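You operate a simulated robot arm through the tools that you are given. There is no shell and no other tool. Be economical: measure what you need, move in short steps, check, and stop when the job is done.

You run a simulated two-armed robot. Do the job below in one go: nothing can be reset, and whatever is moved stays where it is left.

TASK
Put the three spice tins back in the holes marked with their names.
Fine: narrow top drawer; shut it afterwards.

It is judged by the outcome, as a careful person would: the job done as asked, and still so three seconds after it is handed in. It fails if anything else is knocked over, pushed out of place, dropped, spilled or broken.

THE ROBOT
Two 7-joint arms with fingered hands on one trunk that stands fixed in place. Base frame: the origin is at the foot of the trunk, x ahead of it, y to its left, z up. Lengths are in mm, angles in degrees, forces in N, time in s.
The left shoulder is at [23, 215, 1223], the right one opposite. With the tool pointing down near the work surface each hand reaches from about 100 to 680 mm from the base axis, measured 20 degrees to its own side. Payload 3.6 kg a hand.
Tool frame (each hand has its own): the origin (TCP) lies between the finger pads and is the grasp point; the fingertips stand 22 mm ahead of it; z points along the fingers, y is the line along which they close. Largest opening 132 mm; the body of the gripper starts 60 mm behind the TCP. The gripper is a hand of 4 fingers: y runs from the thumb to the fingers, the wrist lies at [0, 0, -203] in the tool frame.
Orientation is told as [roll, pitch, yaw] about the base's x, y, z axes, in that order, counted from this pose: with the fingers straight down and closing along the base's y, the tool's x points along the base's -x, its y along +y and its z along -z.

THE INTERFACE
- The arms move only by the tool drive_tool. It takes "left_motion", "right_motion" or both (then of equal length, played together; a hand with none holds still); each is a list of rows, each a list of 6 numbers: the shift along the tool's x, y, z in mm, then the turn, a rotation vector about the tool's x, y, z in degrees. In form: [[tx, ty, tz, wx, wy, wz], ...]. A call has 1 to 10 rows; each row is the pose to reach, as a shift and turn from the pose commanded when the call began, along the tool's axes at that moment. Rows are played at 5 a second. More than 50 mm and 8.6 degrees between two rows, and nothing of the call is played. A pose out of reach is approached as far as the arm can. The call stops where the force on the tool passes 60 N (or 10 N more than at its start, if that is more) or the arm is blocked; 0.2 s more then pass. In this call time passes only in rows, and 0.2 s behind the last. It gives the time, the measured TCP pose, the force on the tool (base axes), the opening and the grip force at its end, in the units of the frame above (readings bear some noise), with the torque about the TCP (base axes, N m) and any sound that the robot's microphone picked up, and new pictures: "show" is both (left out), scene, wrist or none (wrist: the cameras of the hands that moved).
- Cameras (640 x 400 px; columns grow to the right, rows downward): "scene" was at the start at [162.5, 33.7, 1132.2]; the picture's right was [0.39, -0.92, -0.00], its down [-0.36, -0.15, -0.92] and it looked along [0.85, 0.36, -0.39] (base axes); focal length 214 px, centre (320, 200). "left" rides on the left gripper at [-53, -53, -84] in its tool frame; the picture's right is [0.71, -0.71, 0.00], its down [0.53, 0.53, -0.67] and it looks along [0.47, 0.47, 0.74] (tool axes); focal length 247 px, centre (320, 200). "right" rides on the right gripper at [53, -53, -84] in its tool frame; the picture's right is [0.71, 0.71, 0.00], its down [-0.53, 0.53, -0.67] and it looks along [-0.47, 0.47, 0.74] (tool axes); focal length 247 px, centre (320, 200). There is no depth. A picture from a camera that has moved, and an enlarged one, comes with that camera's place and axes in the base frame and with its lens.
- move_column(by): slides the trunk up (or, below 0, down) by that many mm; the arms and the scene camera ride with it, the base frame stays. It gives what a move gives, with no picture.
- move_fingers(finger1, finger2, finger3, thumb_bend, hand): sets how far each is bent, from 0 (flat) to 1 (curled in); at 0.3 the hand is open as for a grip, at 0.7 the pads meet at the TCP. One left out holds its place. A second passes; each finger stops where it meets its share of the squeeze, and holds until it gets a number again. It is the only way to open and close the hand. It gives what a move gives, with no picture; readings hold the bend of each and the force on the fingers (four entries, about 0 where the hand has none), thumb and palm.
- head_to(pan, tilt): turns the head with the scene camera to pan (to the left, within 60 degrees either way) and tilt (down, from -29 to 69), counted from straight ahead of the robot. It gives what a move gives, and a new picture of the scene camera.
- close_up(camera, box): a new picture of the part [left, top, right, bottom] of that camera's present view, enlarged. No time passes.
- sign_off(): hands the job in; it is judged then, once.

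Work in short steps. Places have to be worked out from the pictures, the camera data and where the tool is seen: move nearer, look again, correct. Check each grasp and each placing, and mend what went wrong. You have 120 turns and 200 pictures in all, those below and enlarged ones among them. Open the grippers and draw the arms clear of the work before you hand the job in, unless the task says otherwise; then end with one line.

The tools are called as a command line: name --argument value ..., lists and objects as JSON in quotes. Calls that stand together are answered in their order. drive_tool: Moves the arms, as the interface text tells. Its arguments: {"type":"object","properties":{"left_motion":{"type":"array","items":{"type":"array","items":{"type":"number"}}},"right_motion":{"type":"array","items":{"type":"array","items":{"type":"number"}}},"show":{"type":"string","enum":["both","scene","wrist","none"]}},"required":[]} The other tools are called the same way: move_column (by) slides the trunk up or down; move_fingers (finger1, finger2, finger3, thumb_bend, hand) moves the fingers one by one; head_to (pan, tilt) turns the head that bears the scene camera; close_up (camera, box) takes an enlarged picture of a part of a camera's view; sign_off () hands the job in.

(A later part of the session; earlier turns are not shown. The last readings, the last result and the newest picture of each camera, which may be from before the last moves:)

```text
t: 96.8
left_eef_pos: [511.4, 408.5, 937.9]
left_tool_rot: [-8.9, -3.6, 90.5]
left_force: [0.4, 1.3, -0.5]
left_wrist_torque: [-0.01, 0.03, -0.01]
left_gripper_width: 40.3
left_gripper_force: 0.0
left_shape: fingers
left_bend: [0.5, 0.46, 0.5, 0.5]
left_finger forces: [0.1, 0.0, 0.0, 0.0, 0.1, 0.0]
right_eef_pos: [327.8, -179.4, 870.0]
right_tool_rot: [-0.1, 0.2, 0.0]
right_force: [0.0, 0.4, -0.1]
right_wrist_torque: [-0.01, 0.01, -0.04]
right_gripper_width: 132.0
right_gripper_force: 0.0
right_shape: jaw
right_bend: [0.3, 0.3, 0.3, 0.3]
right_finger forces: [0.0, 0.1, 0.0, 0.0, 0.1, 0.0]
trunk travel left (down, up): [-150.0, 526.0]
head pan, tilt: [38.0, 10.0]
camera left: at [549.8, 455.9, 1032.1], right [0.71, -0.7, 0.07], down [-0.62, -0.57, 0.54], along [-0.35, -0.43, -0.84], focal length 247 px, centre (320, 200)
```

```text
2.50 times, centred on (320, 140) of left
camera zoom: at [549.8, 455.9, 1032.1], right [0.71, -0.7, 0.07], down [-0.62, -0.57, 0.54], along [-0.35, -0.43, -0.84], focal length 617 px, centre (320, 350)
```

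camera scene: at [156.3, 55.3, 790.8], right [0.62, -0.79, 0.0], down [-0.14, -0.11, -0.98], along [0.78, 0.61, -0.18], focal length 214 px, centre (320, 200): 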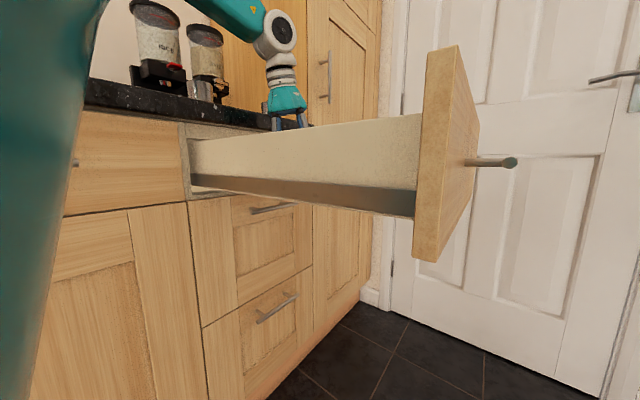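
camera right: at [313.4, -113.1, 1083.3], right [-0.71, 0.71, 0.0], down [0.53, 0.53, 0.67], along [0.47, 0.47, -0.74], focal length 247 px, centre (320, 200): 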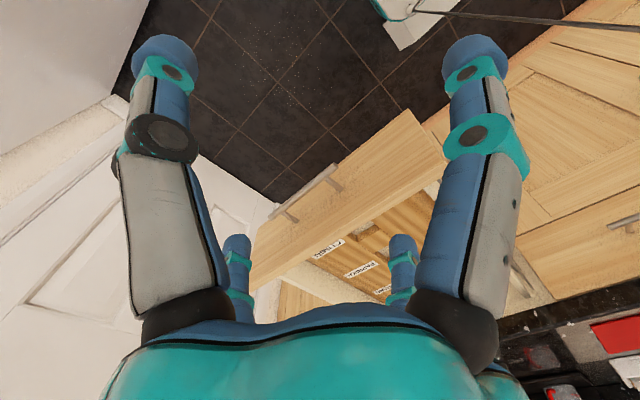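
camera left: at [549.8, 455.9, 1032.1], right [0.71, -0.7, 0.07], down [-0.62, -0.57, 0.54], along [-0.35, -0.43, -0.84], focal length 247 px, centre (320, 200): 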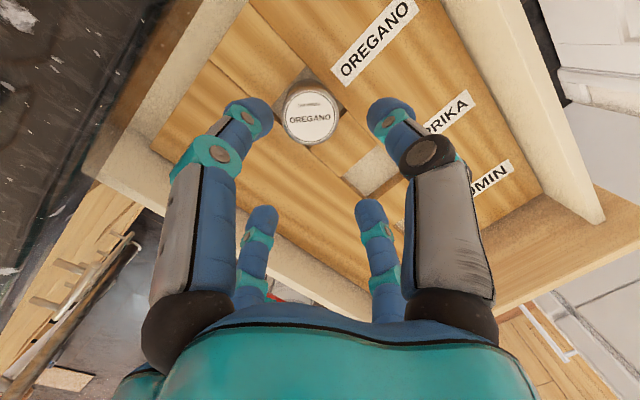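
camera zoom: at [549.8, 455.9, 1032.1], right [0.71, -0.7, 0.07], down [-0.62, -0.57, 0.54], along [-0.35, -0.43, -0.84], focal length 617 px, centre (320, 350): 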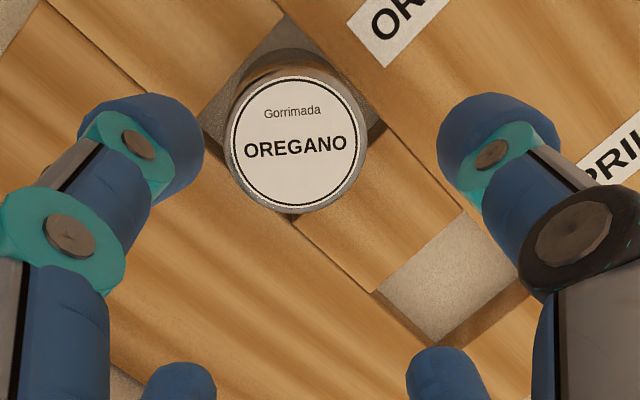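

Oregano is properly seated. The drawer front's outer face is at y≈76; to bring the other holes into reach I'll push the drawer in ~100 mm with the right fist beside the handle. First close the right hand and approach.

move_fingers --hand "right" --finger1 0.7 --finger2 0.7 --finger3 0.7 --thumb_bend 0.7

drive_tool --right_motion '[[-18, 30, 0, 0, 0, 0], [-36, 60, 0, 0, 0, 0], [-54, 90, 0, 0, 0, 0], [-72, 120, 20, 0, 0, 0], [-77, 145, 55, 0, 0, 0]]' --show "wrist"

head_to --pan 5 --tilt 15

```text
t: 97.8
left_eef_pos: [512.3, 408.7, 936.2]
left_tool_rot: [-8.8, -3.6, 90.8]
left_force: [1.6, 0.3, 0.1]
left_wrist_torque: [0.01, -0.02, 0.02]
left_gripper_width: 40.4
left_gripper_force: 0.1
left_shape: fingers
left_bend: [0.5, 0.46, 0.5, 0.5]
left_finger forces: [0.1, 0.0, 0.0, 0.0, 0.0, 0.1]
right_eef_pos: [327.5, -179.6, 869.7]
right_tool_rot: [-0.1, 0.0, -0.1]
right_force: [-0.2, 0.7, -0.1]
right_wrist_torque: [0.0, 0.03, 0.03]
right_gripper_width: 0.0
right_gripper_force: 0.0
right_shape: fingers
right_bend: [0.69, 0.69, 0.69, 0.69]
right_finger forces: [0.0, 0.1, 0.1, 0.0, 0.0, 0.0]
trunk travel left (down, up): [-150.0, 526.0]
head pan, tilt: [38.0, 10.0]
```

```text
t: 99.0
left_eef_pos: [512.1, 408.6, 938.4]
left_tool_rot: [-9.0, -3.6, 90.8]
left_force: [0.5, -0.7, 0.3]
left_wrist_torque: [-0.02, -0.02, 0.03]
left_gripper_width: 40.4
left_gripper_force: 0.0
left_shape: fingers
left_bend: [0.5, 0.46, 0.5, 0.5]
left_finger forces: [0.0, 0.1, 0.0, 0.0, 0.0, 0.0]
right_eef_pos: [405.0, -37.3, 812.7]
right_tool_rot: [0.0, 0.1, -0.1]
right_force: [0.3, 0.3, -0.1]
right_wrist_torque: [-0.04, -0.01, 0.02]
right_gripper_width: 0.0
right_gripper_force: 0.0
right_shape: fingers
right_bend: [0.69, 0.69, 0.69, 0.69]
right_finger forces: [0.0, 0.0, 0.0, 0.1, 0.1, 0.0]
trunk travel left (down, up): [-150.0, 526.0]
head pan, tilt: [38.0, 10.0]
camera right: at [352.3, -90.5, 898.0], right [-0.71, 0.71, 0.0], down [0.53, 0.53, 0.67], along [0.47, 0.47, -0.74], focal length 247 px, centre (320, 200)
```

right: 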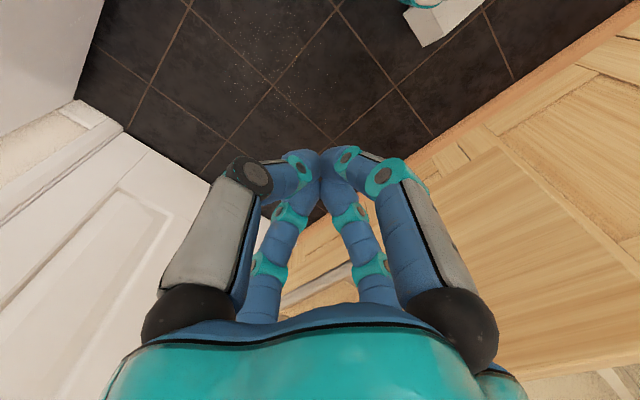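

```text
t: 100.0
left_eef_pos: [512.4, 409.0, 937.6]
left_tool_rot: [-8.9, -3.6, 90.7]
left_force: [0.3, 0.8, -0.2]
left_wrist_torque: [0.02, -0.02, 0.0]
left_gripper_width: 40.3
left_gripper_force: 0.0
left_shape: fingers
left_bend: [0.5, 0.46, 0.5, 0.5]
left_finger forces: [0.0, 0.0, 0.0, 0.0, 0.0, 0.0]
right_eef_pos: [404.5, -36.7, 815.7]
right_tool_rot: [0.0, 0.0, 0.0]
right_force: [-0.3, 0.0, -0.1]
right_wrist_torque: [0.0, 0.0, -0.02]
right_gripper_width: 0.2
right_gripper_force: 0.1
right_shape: fingers
right_bend: [0.69, 0.69, 0.69, 0.69]
right_finger forces: [0.0, 0.1, 0.0, 0.0, 0.1, 0.1]
trunk travel left (down, up): [-150.0, 526.0]
head pan, tilt: [5.0, 15.0]
camera scene: at [176.2, 6.2, 782.7], right [0.09, -1.0, 0.0], down [-0.26, -0.02, -0.97], along [0.96, 0.08, -0.26], focal length 214 px, centre (320, 200)
```

scene: 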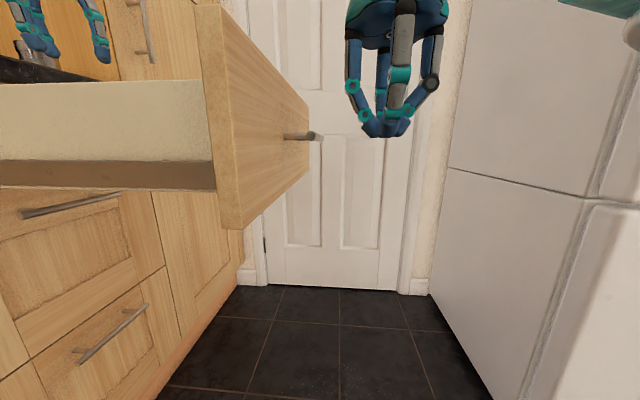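

The path is clear; the palm edge or knuckles will meet the front around TCP y≈10–20. Push in +y in slow steps.

drive_tool --right_motion '[[0, 15, 0, 0, 0, 0], [0, 30, 0, 0, 0, 0], [0, 42, 0, 0, 0, 0], [0, 50, 0, 0, 0, 0], [0, 58, 0, 0, 0, 0], [0, 66, 0, 0, 0, 0], [0, 74, 0, 0, 0, 0], [0, 82, 0, 0, 0, 0]]' --show "scene"

```text
t: 101.8
left_eef_pos: [511.1, 408.6, 937.7]
left_tool_rot: [-8.9, -3.6, 90.8]
left_force: [0.7, -0.2, -0.3]
left_wrist_torque: [-0.02, -0.01, 0.02]
left_gripper_width: 40.6
left_gripper_force: 0.0
left_shape: fingers
left_bend: [0.5, 0.46, 0.5, 0.5]
left_finger forces: [0.1, 0.0, 0.1, 0.0, 0.0, 0.0]
right_eef_pos: [404.8, 45.0, 813.3]
right_tool_rot: [0.1, 0.1, 0.1]
right_force: [-0.5, -0.1, 0.4]
right_wrist_torque: [0.0, 0.03, 0.0]
right_gripper_width: 0.0
right_gripper_force: 0.1
right_shape: fingers
right_bend: [0.69, 0.69, 0.69, 0.69]
right_finger forces: [0.0, 0.1, 0.0, 0.0, 0.0, 0.0]
trunk travel left (down, up): [-150.0, 526.0]
head pan, tilt: [5.0, 15.0]
camera scene: at [176.2, 6.2, 782.7], right [0.09, -1.0, 0.0], down [-0.26, -0.02, -0.97], along [0.96, 0.08, -0.26], focal length 214 px, centre (320, 200)
```

scene: 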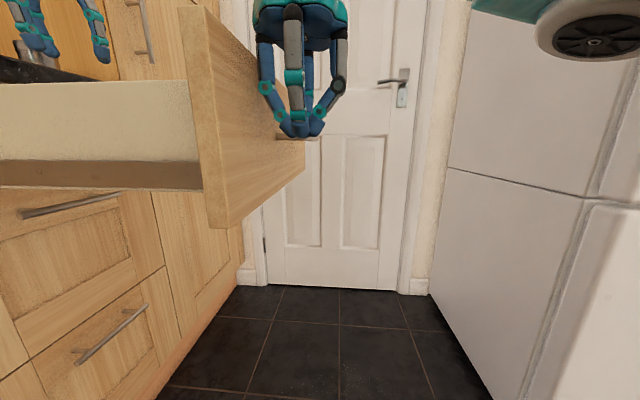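

The drawer began moving (≈8 mm) with almost no resistance. Continue pushing slowly.

drive_tool --right_motion '[[0, 8, 0, 0, 0, 0], [0, 16, 0, 0, 0, 0], [0, 24, 0, 0, 0, 0], [0, 32, 0, 0, 0, 0], [0, 40, 0, 0, 0, 0], [0, 48, 0, 0, 0, 0], [0, 56, 0, 0, 0, 0], [0, 64, 0, 0, 0, 0], [0, 72, 0, 0, 0, 0], [0, 80, 0, 0, 0, 0]]' --show "scene"

```text
t: 104.0
left_eef_pos: [510.9, 408.8, 937.6]
left_tool_rot: [-8.8, -3.6, 90.8]
left_force: [-0.9, 0.8, -1.1]
left_wrist_torque: [0.01, -0.02, 0.02]
left_gripper_width: 40.5
left_gripper_force: 0.1
left_shape: fingers
left_bend: [0.5, 0.46, 0.5, 0.5]
left_finger forces: [0.1, 0.1, 0.0, 0.0, 0.0, 0.0]
right_eef_pos: [408.7, 126.2, 814.9]
right_tool_rot: [0.0, 0.1, -0.2]
right_force: [-0.4, -0.2, 0.2]
right_wrist_torque: [0.0, 0.01, -0.02]
right_gripper_width: 0.2
right_gripper_force: 0.0
right_shape: fingers
right_bend: [0.69, 0.69, 0.69, 0.69]
right_finger forces: [0.1, 0.0, 0.0, 0.1, 0.1, 0.0]
trunk travel left (down, up): [-150.0, 526.0]
head pan, tilt: [5.0, 15.0]
camera scene: at [176.2, 6.1, 782.7], right [0.09, -1.0, 0.0], down [-0.26, -0.02, -0.97], along [0.96, 0.08, -0.26], focal length 214 px, centre (320, 200)
```

scene: 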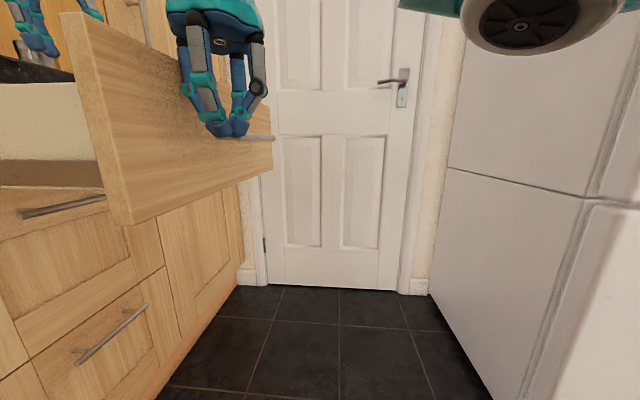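

Drawer in by ~88 mm. Another 22 mm, then back the right hand off.

drive_tool --right_motion '[[0, 8, 0, 0, 0, 0], [0, 16, 0, 0, 0, 0], [0, 22, 0, 0, 0, 0], [0, 10, 0, 0, 0, 0], [0, -20, 0, 0, 0, 0], [0, -60, 0, 0, 0, 0], [0, -100, 0, 0, 0, 0], [0, -140, 0, 0, 0, 0], [0, -180, 0, 0, 0, 0]]' --show "none"

close_up --camera "left" --box '[120, 0, 520, 250]'

```text
t: 106.0
left_eef_pos: [510.8, 408.7, 937.3]
left_tool_rot: [-8.9, -3.7, 90.8]
left_force: [1.1, -0.5, 0.0]
left_wrist_torque: [0.0, 0.04, -0.01]
left_gripper_width: 40.4
left_gripper_force: 0.0
left_shape: fingers
left_bend: [0.5, 0.46, 0.5, 0.5]
left_finger forces: [0.0, 0.0, 0.1, 0.0, 0.1, 0.1]
right_eef_pos: [406.5, -53.9, 815.9]
right_tool_rot: [-0.1, 0.2, -0.1]
right_force: [-0.1, -0.1, -0.1]
right_wrist_torque: [0.01, 0.04, 0.0]
right_gripper_width: 0.1
right_gripper_force: 0.0
right_shape: fingers
right_bend: [0.69, 0.68, 0.71, 0.69]
right_finger forces: [0.0, 0.0, 0.0, 0.0, 0.0, 0.0]
trunk travel left (down, up): [-150.0, 526.0]
head pan, tilt: [5.0, 15.0]
```

```text
1.60 times, centred on (320, 125) of left
camera zoom: at [549.8, 455.9, 1031.8], right [0.71, -0.7, 0.07], down [-0.62, -0.57, 0.54], along [-0.35, -0.43, -0.84], focal length 395 px, centre (320, 320)
```

zoom: 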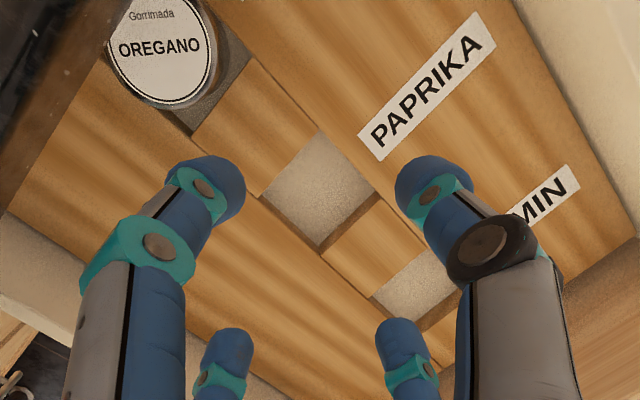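

The drawer is in by ~93 mm: paprika hole now ≈[511,393], cumin ≈[511,283]. Raise the trunk 150 and go back for paprika.

move_column --by 150

move_fingers --hand "left" --finger1 0.3 --finger2 0.3 --finger3 0.3 --thumb_bend 0.3

```text
t: 107.7
left_eef_pos: [512.4, 407.3, 1089.1]
left_tool_rot: [-9.0, -3.6, 90.8]
left_force: [0.4, 0.4, 0.8]
left_wrist_torque: [0.01, 0.01, 0.0]
left_gripper_width: 40.2
left_gripper_force: 0.0
left_shape: fingers
left_bend: [0.5, 0.46, 0.5, 0.5]
left_finger forces: [0.1, 0.0, 0.1, 0.1, 0.1, 0.0]
right_eef_pos: [404.6, -53.0, 963.9]
right_tool_rot: [0.0, 0.3, 0.0]
right_force: [-0.3, 0.3, -0.7]
right_wrist_torque: [-0.01, -0.03, 0.02]
right_gripper_width: 0.4
right_gripper_force: 0.1
right_shape: fingers
right_bend: [0.69, 0.68, 0.71, 0.69]
right_finger forces: [0.0, 0.0, 0.0, 0.0, 0.0, 0.1]
trunk travel left (down, up): [-300.0, 376.0]
head pan, tilt: [5.0, 15.0]
```

```text
t: 108.7
left_eef_pos: [512.5, 410.0, 1089.8]
left_tool_rot: [-8.9, -3.6, 90.8]
left_force: [-0.2, 0.6, 0.5]
left_wrist_torque: [-0.03, 0.0, 0.0]
left_gripper_width: 87.4
left_gripper_force: 0.0
left_shape: fingers
left_bend: [0.3, 0.3, 0.3, 0.3]
left_finger forces: [0.0, 0.1, 0.0, 0.0, 0.0, 0.0]
right_eef_pos: [404.6, -52.5, 964.9]
right_tool_rot: [0.0, 0.0, -0.1]
right_force: [0.2, 0.7, -0.3]
right_wrist_torque: [0.03, 0.0, -0.01]
right_gripper_width: 0.0
right_gripper_force: 0.1
right_shape: fingers
right_bend: [0.69, 0.68, 0.71, 0.69]
right_finger forces: [0.1, 0.1, 0.1, 0.1, 0.0, 0.0]
trunk travel left (down, up): [-300.0, 376.0]
head pan, tilt: [5.0, 15.0]
```

Paprika stands at about [397,589]. Move above it, straightening the hand to vertical.

drive_tool --left_motion '[[-29.5, 20, 2, -1.5, 0.6, 0], [-59, 40, 6, -3, 1.2, 0], [-88, 60, 12, -4.5, 1.8, 0], [-118, 80.5, 20, -6, 2.4, 0], [-147, 100.5, 30, -7.5, 3, 0], [-176.9, 120.8, 43.2, -8.9, 3.65, 0]]' --show "wrist"

```text
t: 110.1
left_eef_pos: [397.2, 588.1, 1036.5]
left_tool_rot: [0.1, 0.1, 90.4]
left_force: [-0.2, 0.0, 0.4]
left_wrist_torque: [-0.01, -0.04, -0.01]
left_gripper_width: 87.4
left_gripper_force: 0.1
left_shape: fingers
left_bend: [0.3, 0.3, 0.3, 0.3]
left_finger forces: [0.1, 0.0, 0.1, 0.0, 0.1, 0.0]
right_eef_pos: [405.2, -53.5, 964.2]
right_tool_rot: [0.0, 0.2, 0.0]
right_force: [-0.7, 1.0, 0.0]
right_wrist_torque: [0.03, -0.03, -0.02]
right_gripper_width: 0.1
right_gripper_force: 0.0
right_shape: fingers
right_bend: [0.69, 0.68, 0.71, 0.69]
right_finger forces: [0.0, 0.1, 0.0, 0.0, 0.0, 0.0]
trunk travel left (down, up): [-300.0, 376.0]
head pan, tilt: [5.0, 15.0]
camera left: at [449.4, 641.7, 1121.5], right [0.71, -0.7, 0.0], down [-0.52, -0.53, 0.67], along [-0.47, -0.48, -0.74], focal length 247 px, centre (320, 200)
```

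left: 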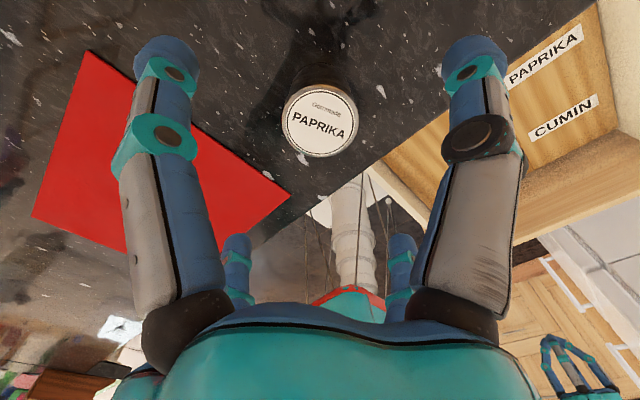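

Tin centre at [399.4,591]. Align and descend to z≈961.

drive_tool --left_motion '[[-2.9, -2.2, 25, 0, 0, 0], [-2.9, -2.2, 50, 0, 0, 0], [-2.9, -2.2, 75.5, 0, 0, 0]]' --show "wrist"

```text
t: 110.9
left_eef_pos: [399.7, 591.0, 963.2]
left_tool_rot: [0.0, 0.0, 90.4]
left_force: [0.1, -0.5, 0.0]
left_wrist_torque: [0.0, 0.01, -0.01]
left_gripper_width: 87.4
left_gripper_force: 0.2
left_shape: fingers
left_bend: [0.3, 0.3, 0.3, 0.3]
left_finger forces: [0.0, 0.1, 0.0, 0.0, 0.0, 0.0]
right_eef_pos: [405.3, -52.7, 964.7]
right_tool_rot: [-0.1, 0.2, 0.0]
right_force: [-0.3, -0.4, -0.6]
right_wrist_torque: [0.0, -0.03, 0.0]
right_gripper_width: 0.0
right_gripper_force: 0.0
right_shape: fingers
right_bend: [0.69, 0.68, 0.71, 0.69]
right_finger forces: [0.0, 0.0, 0.0, 0.0, 0.0, 0.0]
trunk travel left (down, up): [-300.0, 376.0]
head pan, tilt: [5.0, 15.0]
camera left: at [452.0, 643.5, 1046.9], right [0.71, -0.7, 0.0], down [-0.52, -0.53, 0.67], along [-0.47, -0.48, -0.74], focal length 247 px, centre (320, 200)
```

left: 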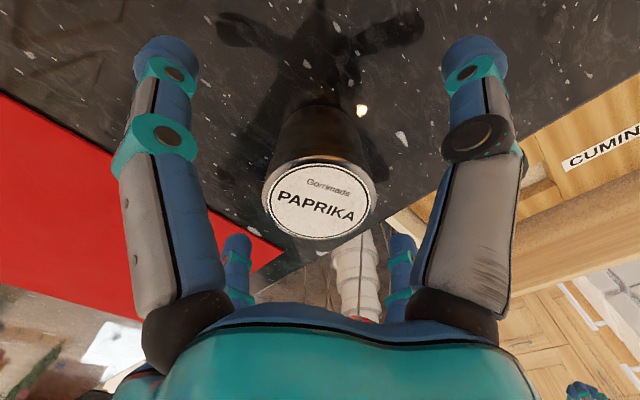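

Lower 3 mm more and close.

drive_tool --left_motion '[[0, 0, 3, 0, 0, 0]]' --show "none"

move_fingers --hand "left" --finger1 0.7 --finger2 0.7 --finger3 0.7 --thumb_bend 0.7

drive_tool --left_motion '[[0, 0, -20, 0, 0, 0], [0, 0, -40, 0, 0, 0], [0, 0, -60, 0, 0, 0], [0, 0, -100, 0, 0, 0], [0, 0, -130, 0, 0, 0]]' --show "wrist"

```text
t: 111.3
left_eef_pos: [400.4, 590.9, 960.1]
left_tool_rot: [0.0, 0.0, 90.4]
left_force: [0.3, -0.2, 0.2]
left_wrist_torque: [0.0, 0.01, 0.0]
left_gripper_width: 87.7
left_gripper_force: 0.1
left_shape: fingers
left_bend: [0.3, 0.3, 0.3, 0.3]
left_finger forces: [0.1, 0.0, 0.0, 0.1, 0.0, 0.0]
right_eef_pos: [404.8, -53.8, 963.5]
right_tool_rot: [0.1, 0.2, 0.0]
right_force: [0.0, 0.0, -0.1]
right_wrist_torque: [-0.03, 0.0, -0.01]
right_gripper_width: 0.2
right_gripper_force: 0.1
right_shape: fingers
right_bend: [0.69, 0.68, 0.71, 0.69]
right_finger forces: [0.0, 0.0, 0.0, 0.0, 0.1, 0.1]
trunk travel left (down, up): [-300.0, 376.0]
head pan, tilt: [5.0, 15.0]
```

```text
t: 112.3
left_eef_pos: [400.5, 590.7, 960.2]
left_tool_rot: [0.1, 0.1, 90.5]
left_force: [0.5, -0.2, -1.0]
left_wrist_torque: [-0.01, -0.02, 0.02]
left_gripper_width: 25.6
left_gripper_force: 17.9
left_shape: fingers
left_bend: [0.56, 0.55, 0.56, 0.58]
left_finger forces: [6.5, 8.2, 6.9, 0.0, 13.7, 0.0]
right_eef_pos: [406.0, -52.4, 965.1]
right_tool_rot: [0.1, 0.0, 0.0]
right_force: [1.2, -0.2, 0.5]
right_wrist_torque: [0.03, 0.04, 0.01]
right_gripper_width: 0.0
right_gripper_force: 0.1
right_shape: fingers
right_bend: [0.69, 0.68, 0.71, 0.69]
right_finger forces: [0.0, 0.0, 0.0, 0.0, 0.0, 0.0]
trunk travel left (down, up): [-300.0, 376.0]
head pan, tilt: [5.0, 15.0]
```

```text
t: 113.5
left_eef_pos: [398.2, 590.9, 1091.1]
left_tool_rot: [0.0, 0.0, 90.3]
left_force: [-0.7, 0.2, -1.8]
left_wrist_torque: [0.01, 0.01, 0.02]
left_gripper_width: 25.7
left_gripper_force: 17.6
left_shape: fingers
left_bend: [0.56, 0.55, 0.56, 0.58]
left_finger forces: [6.4, 8.4, 6.7, 0.0, 13.7, 0.0]
right_eef_pos: [405.2, -53.8, 963.9]
right_tool_rot: [0.0, 0.0, 0.0]
right_force: [0.0, -0.2, -0.8]
right_wrist_torque: [0.0, 0.0, -0.02]
right_gripper_width: 0.0
right_gripper_force: 0.1
right_shape: fingers
right_bend: [0.69, 0.68, 0.71, 0.69]
right_finger forces: [0.0, 0.0, 0.1, 0.1, 0.0, 0.0]
trunk travel left (down, up): [-300.0, 376.0]
head pan, tilt: [5.0, 15.0]
camera left: at [452.1, 644.1, 1175.0], right [0.71, -0.7, 0.0], down [-0.52, -0.53, 0.67], along [-0.47, -0.48, -0.74], focal length 247 px, centre (320, 200)
```

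left: 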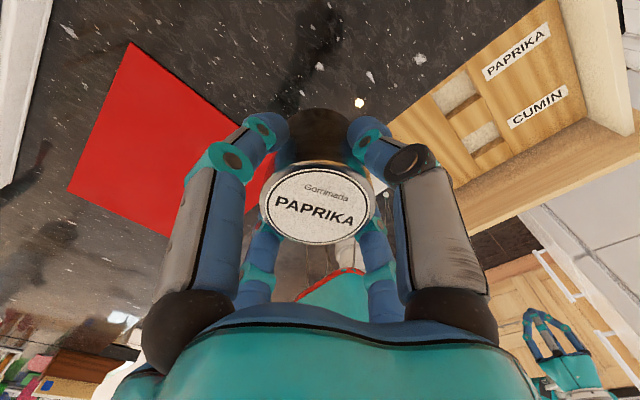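

Good, upright grip. Carry to above the paprika hole.

drive_tool --left_motion '[[33, -18.7, -5, 0, 0, 0], [66, -37.3, -10, 0, 0, 0], [99, -56, -15, 0, 0, 0], [132, -74.7, -20, 0, 0, 0], [165, -93.3, -20, 0, 0, 0], [198.5, -112, -20, 0, 0, 0]]' --show "wrist"

```text
t: 114.9
left_eef_pos: [482.1, 395.8, 1108.9]
left_tool_rot: [-0.1, -0.1, 90.6]
left_force: [0.8, -0.1, -1.0]
left_wrist_torque: [0.05, 0.0, -0.01]
left_gripper_width: 25.4
left_gripper_force: 18.0
left_shape: fingers
left_bend: [0.56, 0.55, 0.56, 0.59]
left_finger forces: [6.5, 7.9, 6.9, 0.1, 13.4, 0.0]
left hand out of reach, approached as far as the arm can: row 5, 6
right_eef_pos: [403.3, -52.8, 964.7]
right_tool_rot: [0.0, 0.0, 0.0]
right_force: [-0.9, -0.1, 0.6]
right_wrist_torque: [-0.02, 0.01, -0.01]
right_gripper_width: 0.0
right_gripper_force: 0.0
right_shape: fingers
right_bend: [0.69, 0.68, 0.71, 0.69]
right_finger forces: [0.0, 0.0, 0.0, 0.0, 0.0, 0.1]
trunk travel left (down, up): [-300.0, 376.0]
head pan, tilt: [5.0, 15.0]
camera left: at [534.7, 448.9, 1193.2], right [0.71, -0.7, 0.0], down [-0.52, -0.53, 0.67], along [-0.47, -0.48, -0.74], focal length 247 px, centre (320, 200)
```

left: 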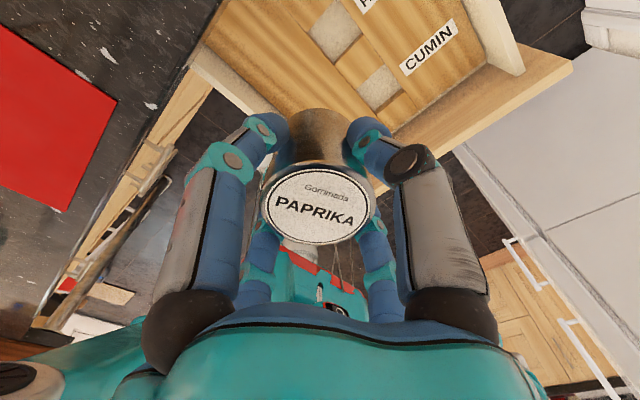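

Vertical reach stops at x≈482 here. Lower the trunk 200; then lowering the arm relative to the shoulder should recover some reach.

move_column --by -200

drive_tool --left_motion '[[0, 0, 20, 0, 0, 0], [0, 0, 40, 0, 0, 0], [2, -15, 60, 0, 0, 0], [3, -30, 70, 0, 0, 0]]' --show "none"

```text
t: 117.1
left_eef_pos: [484.3, 399.3, 907.7]
left_tool_rot: [-0.2, 0.2, 90.6]
left_force: [0.1, -0.1, -0.8]
left_wrist_torque: [-0.03, -0.02, -0.01]
left_gripper_width: 25.5
left_gripper_force: 17.3
left_shape: fingers
left_bend: [0.56, 0.55, 0.56, 0.59]
left_finger forces: [6.4, 8.1, 6.8, 0.0, 13.3, 0.0]
right_eef_pos: [404.1, -52.2, 764.4]
right_tool_rot: [-0.1, 0.0, 0.0]
right_force: [-0.9, 0.8, 0.5]
right_wrist_torque: [-0.01, 0.01, -0.01]
right_gripper_width: 0.1
right_gripper_force: 0.1
right_shape: fingers
right_bend: [0.69, 0.68, 0.71, 0.69]
right_finger forces: [0.0, 0.0, 0.0, 0.0, 0.1, 0.1]
trunk travel left (down, up): [-100.0, 576.0]
head pan, tilt: [5.0, 15.0]
```

```text
t: 118.1
left_eef_pos: [515.9, 396.4, 837.1]
left_tool_rot: [-0.1, 0.1, 90.5]
left_force: [0.0, 0.1, -0.2]
left_wrist_torque: [0.03, -0.02, 0.01]
left_gripper_width: 25.4
left_gripper_force: 17.8
left_shape: fingers
left_bend: [0.56, 0.55, 0.56, 0.59]
left_finger forces: [6.4, 8.0, 6.7, 0.0, 13.5, 0.1]
right_eef_pos: [403.2, -52.7, 763.8]
right_tool_rot: [0.1, 0.1, 0.0]
right_force: [-0.7, -0.4, -0.3]
right_wrist_torque: [0.0, -0.02, 0.01]
right_gripper_width: 0.2
right_gripper_force: 0.1
right_shape: fingers
right_bend: [0.69, 0.68, 0.71, 0.69]
right_finger forces: [0.0, 0.0, 0.0, 0.0, 0.1, 0.0]
trunk travel left (down, up): [-100.0, 576.0]
head pan, tilt: [5.0, 15.0]
```

Vertical reach works here. View the tin against the hole.

close_up --camera "left" --box '[220, 60, 420, 260]'

```text
2.00 times, centred on (320, 160) of left
camera zoom: at [568.0, 448.4, 921.6], right [0.71, -0.7, 0.0], down [-0.52, -0.53, 0.67], along [-0.47, -0.48, -0.74], focal length 494 px, centre (320, 280)
```

zoom: 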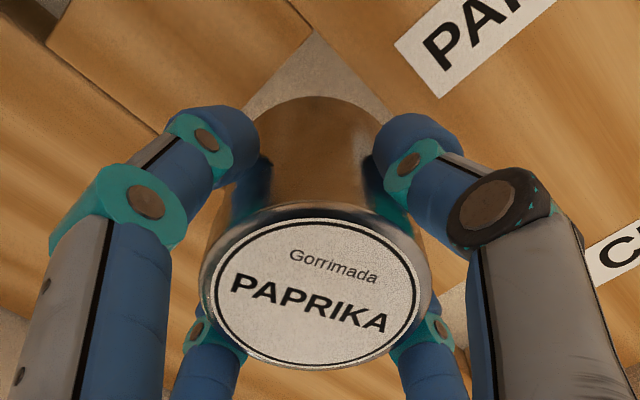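

The tin's base is within ~1 mm of the hole centre. Descend gently.

drive_tool --left_motion '[[0, 0, 8, 0, 0, 0], [0, 0, 14, 0, 0, 0], [0, 0, 18, 0, 0, 0], [0, 0, 21, 0, 0, 0], [0, 0, 24, 0, 0, 0]]' --show "none"

```text
t: 119.3
left_eef_pos: [515.4, 394.2, 816.6]
left_tool_rot: [-0.4, 0.0, 90.4]
left_force: [3.4, -1.3, 17.1]
left_wrist_torque: [0.45, -0.09, -0.08]
left_gripper_width: 24.5
left_gripper_force: 22.1
left_shape: fingers
left_bend: [0.56, 0.55, 0.56, 0.59]
left_finger forces: [11.2, 9.1, 7.8, 0.0, 15.8, 0.0]
right_eef_pos: [404.1, -53.6, 764.8]
right_tool_rot: [0.0, 0.0, 0.0]
right_force: [0.4, -0.1, -0.6]
right_wrist_torque: [0.0, 0.03, 0.02]
right_gripper_width: 0.0
right_gripper_force: 0.0
right_shape: fingers
right_bend: [0.69, 0.68, 0.71, 0.69]
right_finger forces: [0.0, 0.0, 0.0, 0.0, 0.0, 0.0]
trunk travel left (down, up): [-100.0, 576.0]
head pan, tilt: [5.0, 15.0]
```

Contact on the +y rim, as before (systematic ~2–3 mm). Raise 5, shift −y 3 mm, lower.

drive_tool --left_motion '[[0, 0, -6, 0, 0, 0], [3, 0, -6, 0, 0, 0], [3, 0, -2, 0, 0, 0], [3, 0, 1, 0, 0, 0], [3, 0, 4, 0, 0, 0]]' --show "none"

```text
t: 120.5
left_eef_pos: [514.7, 392.3, 807.5]
left_tool_rot: [0.1, 0.1, 90.5]
left_force: [0.2, -0.6, -1.0]
left_wrist_torque: [0.01, 0.04, 0.01]
left_gripper_width: 24.9
left_gripper_force: 18.0
left_shape: fingers
left_bend: [0.56, 0.54, 0.56, 0.59]
left_finger forces: [6.2, 8.7, 6.7, 0.0, 13.6, 0.1]
right_eef_pos: [405.0, -52.9, 764.1]
right_tool_rot: [-0.1, 0.1, 0.0]
right_force: [1.1, -0.5, -0.3]
right_wrist_torque: [0.01, 0.04, -0.01]
right_gripper_width: 0.1
right_gripper_force: 0.0
right_shape: fingers
right_bend: [0.69, 0.68, 0.71, 0.69]
right_finger forces: [0.0, 0.0, 0.0, 0.1, 0.1, 0.0]
trunk travel left (down, up): [-100.0, 576.0]
head pan, tilt: [5.0, 15.0]
```

Free at z 807.5 – the tin is inside the hole. Lower another 4 mm, watching for the floor.

drive_tool --left_motion '[[0, 0, 2, 0, 0, 0], [0, 0, 4, 0, 0, 0]]' --show "none"

move_fingers --hand "left" --finger1 0.5 --finger2 0.49 --finger3 0.5 --thumb_bend 0.51

drive_tool --left_motion '[[0, 0, -20, 0, 0, 0], [0, 0, -45, 0, 0, 0], [0, 0, -75, 0, 0, 0]]' --show "wrist"

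```text
t: 121.1
left_eef_pos: [515.3, 393.2, 804.3]
left_tool_rot: [0.1, 0.0, 90.6]
left_force: [0.2, -0.4, -1.0]
left_wrist_torque: [0.01, 0.0, -0.01]
left_gripper_width: 24.8
left_gripper_force: 17.6
left_shape: fingers
left_bend: [0.56, 0.54, 0.56, 0.59]
left_finger forces: [6.2, 8.8, 6.7, 0.0, 13.5, 0.0]
right_eef_pos: [404.3, -53.0, 765.1]
right_tool_rot: [0.1, 0.1, -0.1]
right_force: [-0.3, -0.1, 0.8]
right_wrist_torque: [-0.02, 0.01, -0.03]
right_gripper_width: 0.0
right_gripper_force: 0.0
right_shape: fingers
right_bend: [0.69, 0.68, 0.71, 0.69]
right_finger forces: [0.0, 0.0, 0.0, 0.1, 0.0, 0.0]
trunk travel left (down, up): [-100.0, 576.0]
head pan, tilt: [5.0, 15.0]
```

```text
t: 122.1
left_eef_pos: [514.9, 392.9, 804.7]
left_tool_rot: [0.0, 0.1, 90.5]
left_force: [0.1, -0.5, 0.4]
left_wrist_torque: [0.01, -0.02, -0.03]
left_gripper_width: 39.3
left_gripper_force: 0.0
left_shape: fingers
left_bend: [0.5, 0.49, 0.5, 0.51]
left_finger forces: [0.0, 0.0, 0.0, 0.1, 0.1, 0.0]
right_eef_pos: [405.0, -52.9, 765.5]
right_tool_rot: [0.0, 0.0, 0.0]
right_force: [0.3, -0.1, -0.2]
right_wrist_torque: [0.03, -0.04, -0.03]
right_gripper_width: 0.0
right_gripper_force: 0.1
right_shape: fingers
right_bend: [0.69, 0.68, 0.71, 0.69]
right_finger forces: [0.0, 0.1, 0.0, 0.0, 0.0, 0.1]
trunk travel left (down, up): [-100.0, 576.0]
head pan, tilt: [5.0, 15.0]
```

```text
t: 122.9
left_eef_pos: [514.0, 394.3, 879.5]
left_tool_rot: [-0.1, 0.1, 90.4]
left_force: [0.2, -0.4, 0.4]
left_wrist_torque: [-0.01, 0.0, 0.02]
left_gripper_width: 39.0
left_gripper_force: 0.1
left_shape: fingers
left_bend: [0.5, 0.49, 0.5, 0.51]
left_finger forces: [0.0, 0.0, 0.0, 0.0, 0.0, 0.0]
right_eef_pos: [404.3, -53.0, 763.9]
right_tool_rot: [0.1, 0.1, 0.1]
right_force: [-0.5, -0.1, -0.7]
right_wrist_torque: [0.0, -0.03, 0.02]
right_gripper_width: 0.1
right_gripper_force: 0.1
right_shape: fingers
right_bend: [0.69, 0.68, 0.71, 0.69]
right_finger forces: [0.1, 0.1, 0.0, 0.0, 0.0, 0.0]
trunk travel left (down, up): [-100.0, 576.0]
head pan, tilt: [5.0, 15.0]
camera left: at [566.6, 446.8, 963.7], right [0.71, -0.7, 0.0], down [-0.52, -0.53, 0.67], along [-0.47, -0.48, -0.74], focal length 247 px, centre (320, 200)
```

left: 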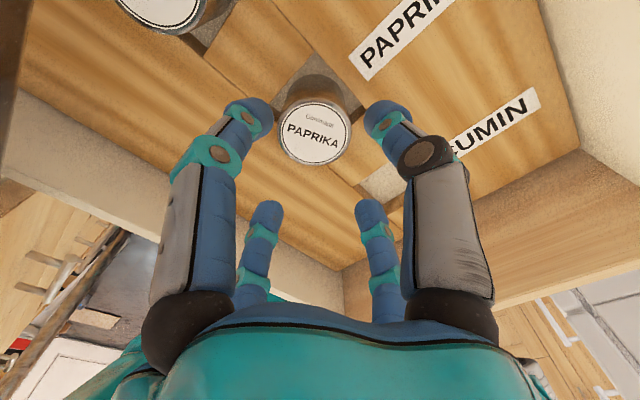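

Paprika is seated. Now push the drawer further with the right hand as far as it comfortably reaches.

drive_tool --right_motion '[[0, 40, -20, 0, 0, 0], [0, 80, -40, 0, 0, 0], [0, 120, -48, 0, 0, 0], [0, 155, -48, 0, 0, 0], [0, 180, -48, 0, 0, 0], [0, 192, -48, 0, 0, 0], [0, 200, -48, 0, 0, 0], [0, 208, -48, 0, 0, 0], [0, 216, -48, 0, 0, 0], [0, 224, -48, 0, 0, 0]]' --show "none"

drive_tool --right_motion '[[0, 8, 0, 0, 0, 0], [0, 16, 0, 0, 0, 0], [0, 24, 0, 0, 0, 0], [0, 32, 0, 0, 0, 0], [0, 40, 0, 0, 0, 0], [0, 48, 0, 0, 0, 0], [0, 56, 0, 0, 0, 0], [0, 64, 0, 0, 0, 0]]' --show "scene"

```text
t: 124.8
left_eef_pos: [515.0, 393.5, 879.4]
left_tool_rot: [0.0, 0.0, 90.5]
left_force: [0.2, -0.2, 1.2]
left_wrist_torque: [0.0, 0.01, 0.01]
left_gripper_width: 39.0
left_gripper_force: 0.0
left_shape: fingers
left_bend: [0.5, 0.49, 0.5, 0.51]
left_finger forces: [0.1, 0.0, 0.0, 0.0, 0.1, 0.1]
right_eef_pos: [472.5, 102.1, 811.5]
right_tool_rot: [1.6, 2.5, -9.8]
right_force: [0.2, -0.9, -0.2]
right_wrist_torque: [0.02, 0.0, 0.0]
right_gripper_width: 0.0
right_gripper_force: 0.1
right_shape: fingers
right_bend: [0.69, 0.68, 0.71, 0.69]
right_finger forces: [0.0, 0.0, 0.1, 0.1, 0.1, 0.0]
trunk travel left (down, up): [-100.0, 576.0]
head pan, tilt: [5.0, 15.0]
stopped in row 9 (right hand): the arm was blocked; the commanded pose is now the measured one
```

```text
t: 126.1
left_eef_pos: [515.5, 394.0, 881.1]
left_tool_rot: [0.0, 0.0, 90.5]
left_force: [0.2, -0.2, -0.3]
left_wrist_torque: [0.03, -0.03, 0.01]
left_gripper_width: 39.1
left_gripper_force: 0.2
left_shape: fingers
left_bend: [0.5, 0.49, 0.5, 0.51]
left_finger forces: [0.0, 0.0, 0.0, 0.0, 0.0, 0.0]
right_eef_pos: [544.5, 72.4, 792.1]
right_tool_rot: [1.9, 7.0, -19.7]
right_force: [-0.2, 1.0, -0.2]
right_wrist_torque: [0.02, 0.06, 0.03]
right_gripper_width: 0.1
right_gripper_force: 0.1
right_shape: fingers
right_bend: [0.69, 0.68, 0.71, 0.69]
right_finger forces: [0.0, 0.1, 0.1, 0.0, 0.0, 0.0]
trunk travel left (down, up): [-100.0, 576.0]
head pan, tilt: [5.0, 15.0]
stopped in row 6 (right hand): the arm was blocked; the commanded pose is now the measured one
camera scene: at [177.2, 6.1, 731.0], right [0.09, -1.0, 0.0], down [-0.26, -0.02, -0.97], along [0.96, 0.08, -0.26], focal length 214 px, centre (320, 200)
```

scene: 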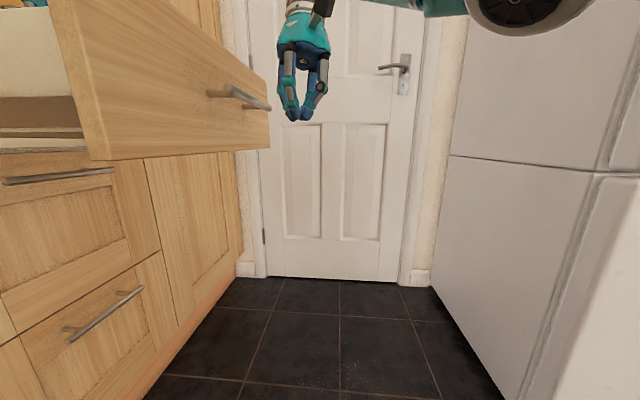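

The right arm got blocked (probably its elbow/forearm) and slid sideways. I retract it carefully and look.

drive_tool --right_motion '[[5, -30, -5, 0, 0, 0], [12, -65, -10, 0, 0, 0], [22, -100, -20, 0, 0, 0], [32, -140, -30, 0, 0, 0], [43, -175, -40, 0, 0, 0]]' --show "none"

head_to --pan -25 --tilt -10

```text
t: 127.3
left_eef_pos: [513.3, 392.7, 881.8]
left_tool_rot: [0.0, 0.2, 90.5]
left_force: [-1.3, 0.4, -1.1]
left_wrist_torque: [0.01, -0.01, 0.01]
left_gripper_width: 39.2
left_gripper_force: 0.0
left_shape: fingers
left_bend: [0.5, 0.49, 0.5, 0.51]
left_finger forces: [0.1, 0.0, 0.1, 0.0, 0.0, 0.0]
right_eef_pos: [445.1, -79.2, 832.5]
right_tool_rot: [1.9, 6.6, -19.1]
right_force: [-0.1, 0.3, -0.3]
right_wrist_torque: [-0.01, 0.0, 0.02]
right_gripper_width: 0.2
right_gripper_force: 0.0
right_shape: fingers
right_bend: [0.69, 0.68, 0.71, 0.69]
right_finger forces: [0.0, 0.0, 0.0, 0.0, 0.1, 0.0]
trunk travel left (down, up): [-100.0, 576.0]
head pan, tilt: [5.0, 15.0]
```

```text
t: 128.2
left_eef_pos: [513.9, 394.2, 880.6]
left_tool_rot: [0.1, 0.1, 90.5]
left_force: [-0.3, -0.2, -0.2]
left_wrist_torque: [-0.02, 0.0, -0.01]
left_gripper_width: 39.4
left_gripper_force: 0.1
left_shape: fingers
left_bend: [0.5, 0.49, 0.5, 0.51]
left_finger forces: [0.0, 0.0, 0.0, 0.0, 0.0, 0.1]
right_eef_pos: [445.9, -77.9, 830.9]
right_tool_rot: [1.9, 6.6, -19.1]
right_force: [-0.6, 0.5, -0.7]
right_wrist_torque: [0.01, -0.02, 0.01]
right_gripper_width: 0.2
right_gripper_force: 0.1
right_shape: fingers
right_bend: [0.69, 0.68, 0.71, 0.69]
right_finger forces: [0.0, 0.0, 0.0, 0.0, 0.1, 0.0]
trunk travel left (down, up): [-100.0, 576.0]
head pan, tilt: [-25.0, -10.0]
camera scene: at [160.5, -37.6, 770.4], right [-0.42, -0.91, 0.0], down [0.16, -0.07, -0.99], along [0.89, -0.42, 0.17], focal length 214 px, centre (320, 200)
```

scene: 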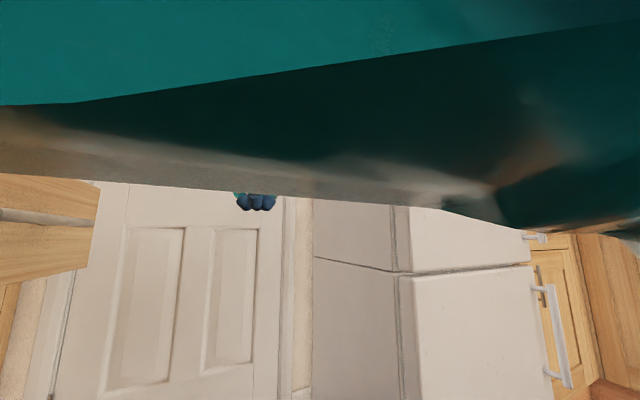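

I'll test with the empty hand whether the cumin hole (y≈283) is reachable with a 12° lean at this trunk height.

drive_tool --left_motion '[[0, 0, 0, 6, 0, 0], [0, 0, 0, 12, 0, 0], [37, 0, 0, 12, 0, 0], [74, 0, 10, 12, 0, 0], [110, 0, 20, 12, 0, 0]]' --show "wrist"

```text
t: 129.4
left_eef_pos: [512.9, 282.6, 859.1]
left_tool_rot: [-12.0, 0.0, 90.6]
left_force: [-0.7, -0.4, -0.1]
left_wrist_torque: [-0.01, -0.01, -0.03]
left_gripper_width: 39.4
left_gripper_force: 0.1
left_shape: fingers
left_bend: [0.5, 0.49, 0.5, 0.51]
left_finger forces: [0.0, 0.0, 0.1, 0.0, 0.0, 0.0]
right_eef_pos: [445.4, -79.0, 830.9]
right_tool_rot: [1.9, 6.7, -19.2]
right_force: [-0.4, 0.5, -1.0]
right_wrist_torque: [-0.02, 0.02, -0.01]
right_gripper_width: 0.1
right_gripper_force: 0.2
right_shape: fingers
right_bend: [0.69, 0.68, 0.71, 0.69]
right_finger forces: [0.1, 0.1, 0.0, 0.1, 0.0, 0.0]
trunk travel left (down, up): [-100.0, 576.0]
head pan, tilt: [-25.0, -10.0]
camera left: at [546.7, 336.2, 952.9], right [0.7, -0.7, 0.15], down [-0.65, -0.53, 0.54], along [-0.3, -0.48, -0.83], focal length 247 px, centre (320, 200)
```

left: 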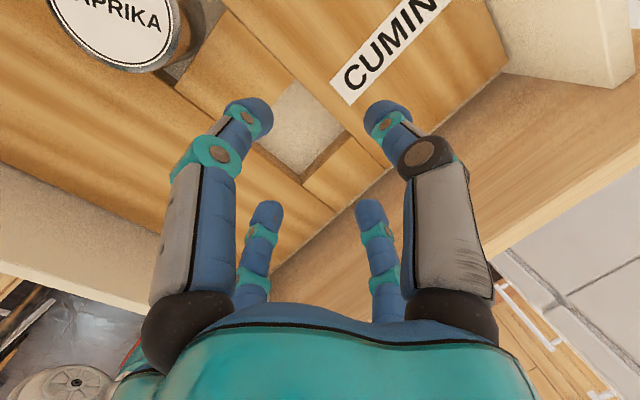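

Reachable. I'll measure the cumin hole precisely from here.

close_up --camera "left" --box '[230, 60, 390, 210]'

```text
2.67 times, centred on (310, 135) of left
camera zoom: at [546.7, 336.2, 952.9], right [0.7, -0.7, 0.15], down [-0.65, -0.53, 0.54], along [-0.3, -0.48, -0.83], focal length 659 px, centre (347, 373)
```

zoom: 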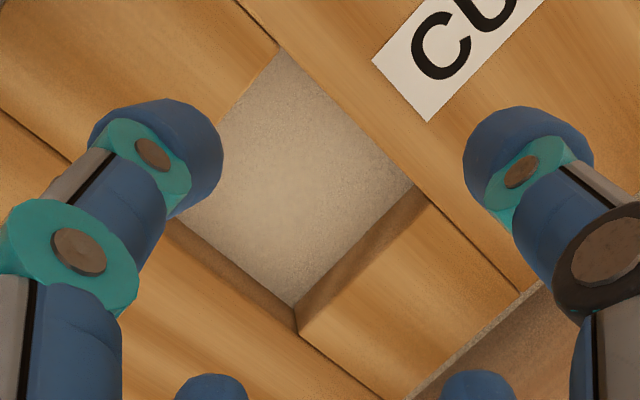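

Cumin hole centre ≈[509.5,283.5]. Now raise the trunk to fetch cumin.

move_column --by 220

move_fingers --hand "left" --finger1 0.3 --finger2 0.3 --finger3 0.3 --thumb_bend 0.3

```text
t: 131.7
left_eef_pos: [488.8, 283.2, 1127.3]
left_tool_rot: [-17.6, 0.1, 90.4]
left_force: [-0.7, -0.3, -0.6]
left_wrist_torque: [0.0, 0.01, -0.03]
left_gripper_width: 39.2
left_gripper_force: 0.1
left_shape: fingers
left_bend: [0.5, 0.49, 0.5, 0.51]
left_finger forces: [0.0, 0.0, 0.0, 0.0, 0.0, 0.0]
right_eef_pos: [445.1, -76.8, 1052.0]
right_tool_rot: [1.9, 6.6, -19.0]
right_force: [-0.2, 0.9, -0.4]
right_wrist_torque: [0.02, -0.03, -0.03]
right_gripper_width: 0.0
right_gripper_force: 0.0
right_shape: fingers
right_bend: [0.69, 0.68, 0.71, 0.69]
right_finger forces: [0.0, 0.1, 0.1, 0.1, 0.0, 0.0]
trunk travel left (down, up): [-320.0, 356.0]
head pan, tilt: [-25.0, -10.0]
```

```text
t: 132.7
left_eef_pos: [487.7, 283.6, 1126.5]
left_tool_rot: [-17.5, 0.1, 90.6]
left_force: [-0.2, 0.7, -0.2]
left_wrist_torque: [-0.02, 0.04, 0.01]
left_gripper_width: 87.5
left_gripper_force: 0.1
left_shape: fingers
left_bend: [0.3, 0.3, 0.3, 0.3]
left_finger forces: [0.0, 0.0, 0.0, 0.0, 0.0, 0.0]
right_eef_pos: [446.4, -77.5, 1051.0]
right_tool_rot: [2.0, 6.6, -19.1]
right_force: [-0.3, -0.1, -0.1]
right_wrist_torque: [0.0, -0.01, -0.01]
right_gripper_width: 0.0
right_gripper_force: 0.1
right_shape: fingers
right_bend: [0.69, 0.68, 0.71, 0.69]
right_finger forces: [0.0, 0.1, 0.0, 0.1, 0.2, 0.1]
trunk travel left (down, up): [-320.0, 356.0]
head pan, tilt: [-25.0, -10.0]
```

The left pose shifted during the trunk move – something interfered. I look at the scene before continuing.

head_to --pan 25 --tilt 28

close_up --camera "left" --box '[0, 0, 640, 400]'

```text
t: 133.9
left_eef_pos: [489.7, 283.0, 1126.7]
left_tool_rot: [-17.7, 0.1, 90.5]
left_force: [0.1, 0.0, 0.1]
left_wrist_torque: [0.01, -0.01, -0.02]
left_gripper_width: 87.8
left_gripper_force: 0.2
left_shape: fingers
left_bend: [0.3, 0.3, 0.3, 0.3]
left_finger forces: [0.1, 0.1, 0.0, 0.0, 0.0, 0.0]
right_eef_pos: [446.3, -77.2, 1050.7]
right_tool_rot: [2.0, 6.7, -19.1]
right_force: [0.8, 0.2, -0.5]
right_wrist_torque: [-0.02, -0.01, 0.01]
right_gripper_width: 0.0
right_gripper_force: 0.0
right_shape: fingers
right_bend: [0.69, 0.68, 0.71, 0.69]
right_finger forces: [0.0, 0.0, 0.0, 0.0, 0.1, 0.0]
trunk travel left (down, up): [-320.0, 356.0]
head pan, tilt: [25.0, 28.0]
camera scene: at [162.1, 36.5, 939.3], right [0.42, -0.91, 0.0], down [-0.43, -0.2, -0.88], along [0.8, 0.37, -0.47], focal length 214 px, centre (320, 200)
```

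scene: 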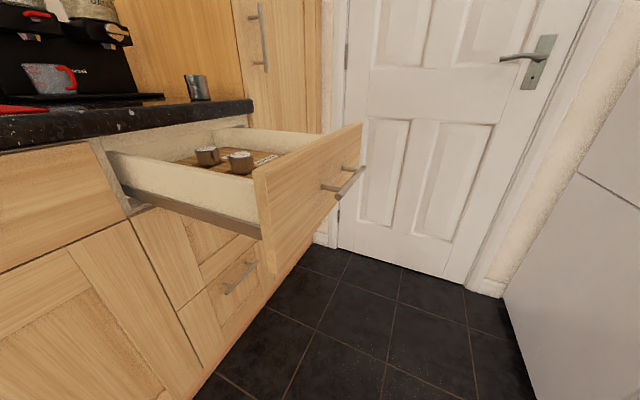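

```text
1.00 times, centred on (320, 200) of left (not enlarged: the box is as wide or as high as the picture)
camera zoom: at [513.5, 336.6, 1222.8], right [0.68, -0.7, 0.22], down [-0.7, -0.53, 0.48], along [-0.22, -0.48, -0.85], focal length 247 px, centre (320, 200)
```

zoom: 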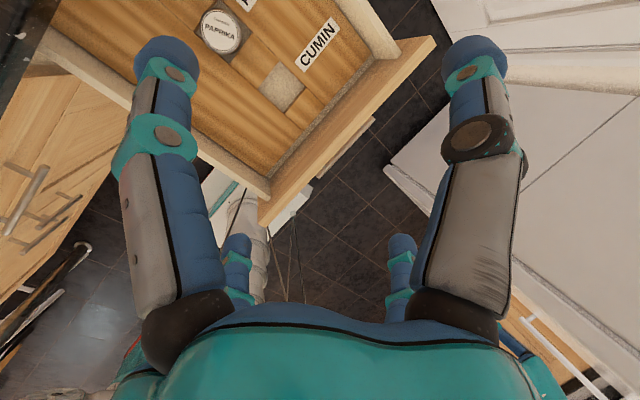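

Nothing was disturbed. I go toward the cumin tin, turning the lean direction toward it.

drive_tool --left_motion '[[-43, 0, 5, 0, -1.7, -5.2], [-87, 0, 10, 0, -3.3, -10.5], [-131, 0, 18, 0, -5, -15.7], [-175, 0, 26, 0, -6.7, -21], [-218, 0, 34, 0, -8.3, -26.2], [-262, 0, 42, 0, -10, -31.4]]' --show "none"

```text
t: 135.3
left_eef_pos: [499.1, 545.2, 1083.5]
left_tool_rot: [-17.5, 0.1, 123.5]
left_force: [-0.8, -0.3, -0.3]
left_wrist_torque: [0.02, 0.0, 0.02]
left_gripper_width: 87.7
left_gripper_force: 0.0
left_shape: fingers
left_bend: [0.3, 0.3, 0.3, 0.3]
left_finger forces: [0.0, 0.0, 0.1, 0.0, 0.1, 0.0]
right_eef_pos: [444.7, -77.4, 1050.9]
right_tool_rot: [1.9, 6.7, -19.1]
right_force: [0.2, -0.8, 0.2]
right_wrist_torque: [-0.02, 0.0, -0.01]
right_gripper_width: 0.1
right_gripper_force: 0.0
right_shape: fingers
right_bend: [0.69, 0.68, 0.71, 0.69]
right_finger forces: [0.0, 0.0, 0.0, 0.0, 0.0, 0.0]
trunk travel left (down, up): [-320.0, 356.0]
head pan, tilt: [25.0, 28.0]
```

Lean to 26° and extend to above the cumin tin.

drive_tool --left_motion '[[0, 0, 0, 4.3, 0, 0], [0, 0, 0, 8.6, 0, 0], [5, -35, 15, 8.6, 0, 0], [10, -70, 35, 8.6, 0, 0], [15, -88, 62, 8.6, 0, 0], [15, -83, 80, 8.6, 0, 0]]' --show "wrist"

```text
t: 136.7
left_eef_pos: [589.5, 591.6, 1034.7]
left_tool_rot: [-26.2, 0.1, 123.6]
left_force: [0.4, 0.6, 0.4]
left_wrist_torque: [0.0, -0.01, -0.01]
left_gripper_width: 87.6
left_gripper_force: 0.1
left_shape: fingers
left_bend: [0.3, 0.3, 0.3, 0.3]
left_finger forces: [0.1, 0.0, 0.1, 0.0, 0.0, 0.0]
left hand out of reach, approached as far as the arm can: row 5
right_eef_pos: [445.6, -75.9, 1052.2]
right_tool_rot: [1.9, 6.6, -19.1]
right_force: [0.6, 0.4, -0.4]
right_wrist_torque: [-0.01, 0.0, 0.0]
right_gripper_width: 0.1
right_gripper_force: 0.0
right_shape: fingers
right_bend: [0.69, 0.68, 0.71, 0.69]
right_finger forces: [0.0, 0.1, 0.0, 0.1, 0.0, 0.0]
trunk travel left (down, up): [-320.0, 356.0]
head pan, tilt: [25.0, 28.0]
camera left: at [568.4, 640.7, 1133.3], right [0.92, -0.24, 0.31], down [-0.35, -0.86, 0.37], along [0.18, -0.45, -0.88], focal length 247 px, centre (320, 200)
```

left: 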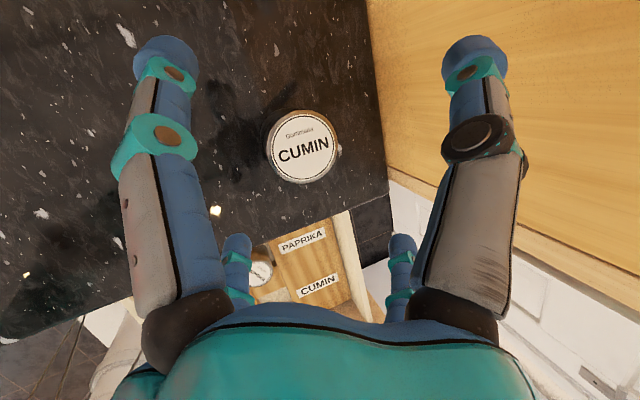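

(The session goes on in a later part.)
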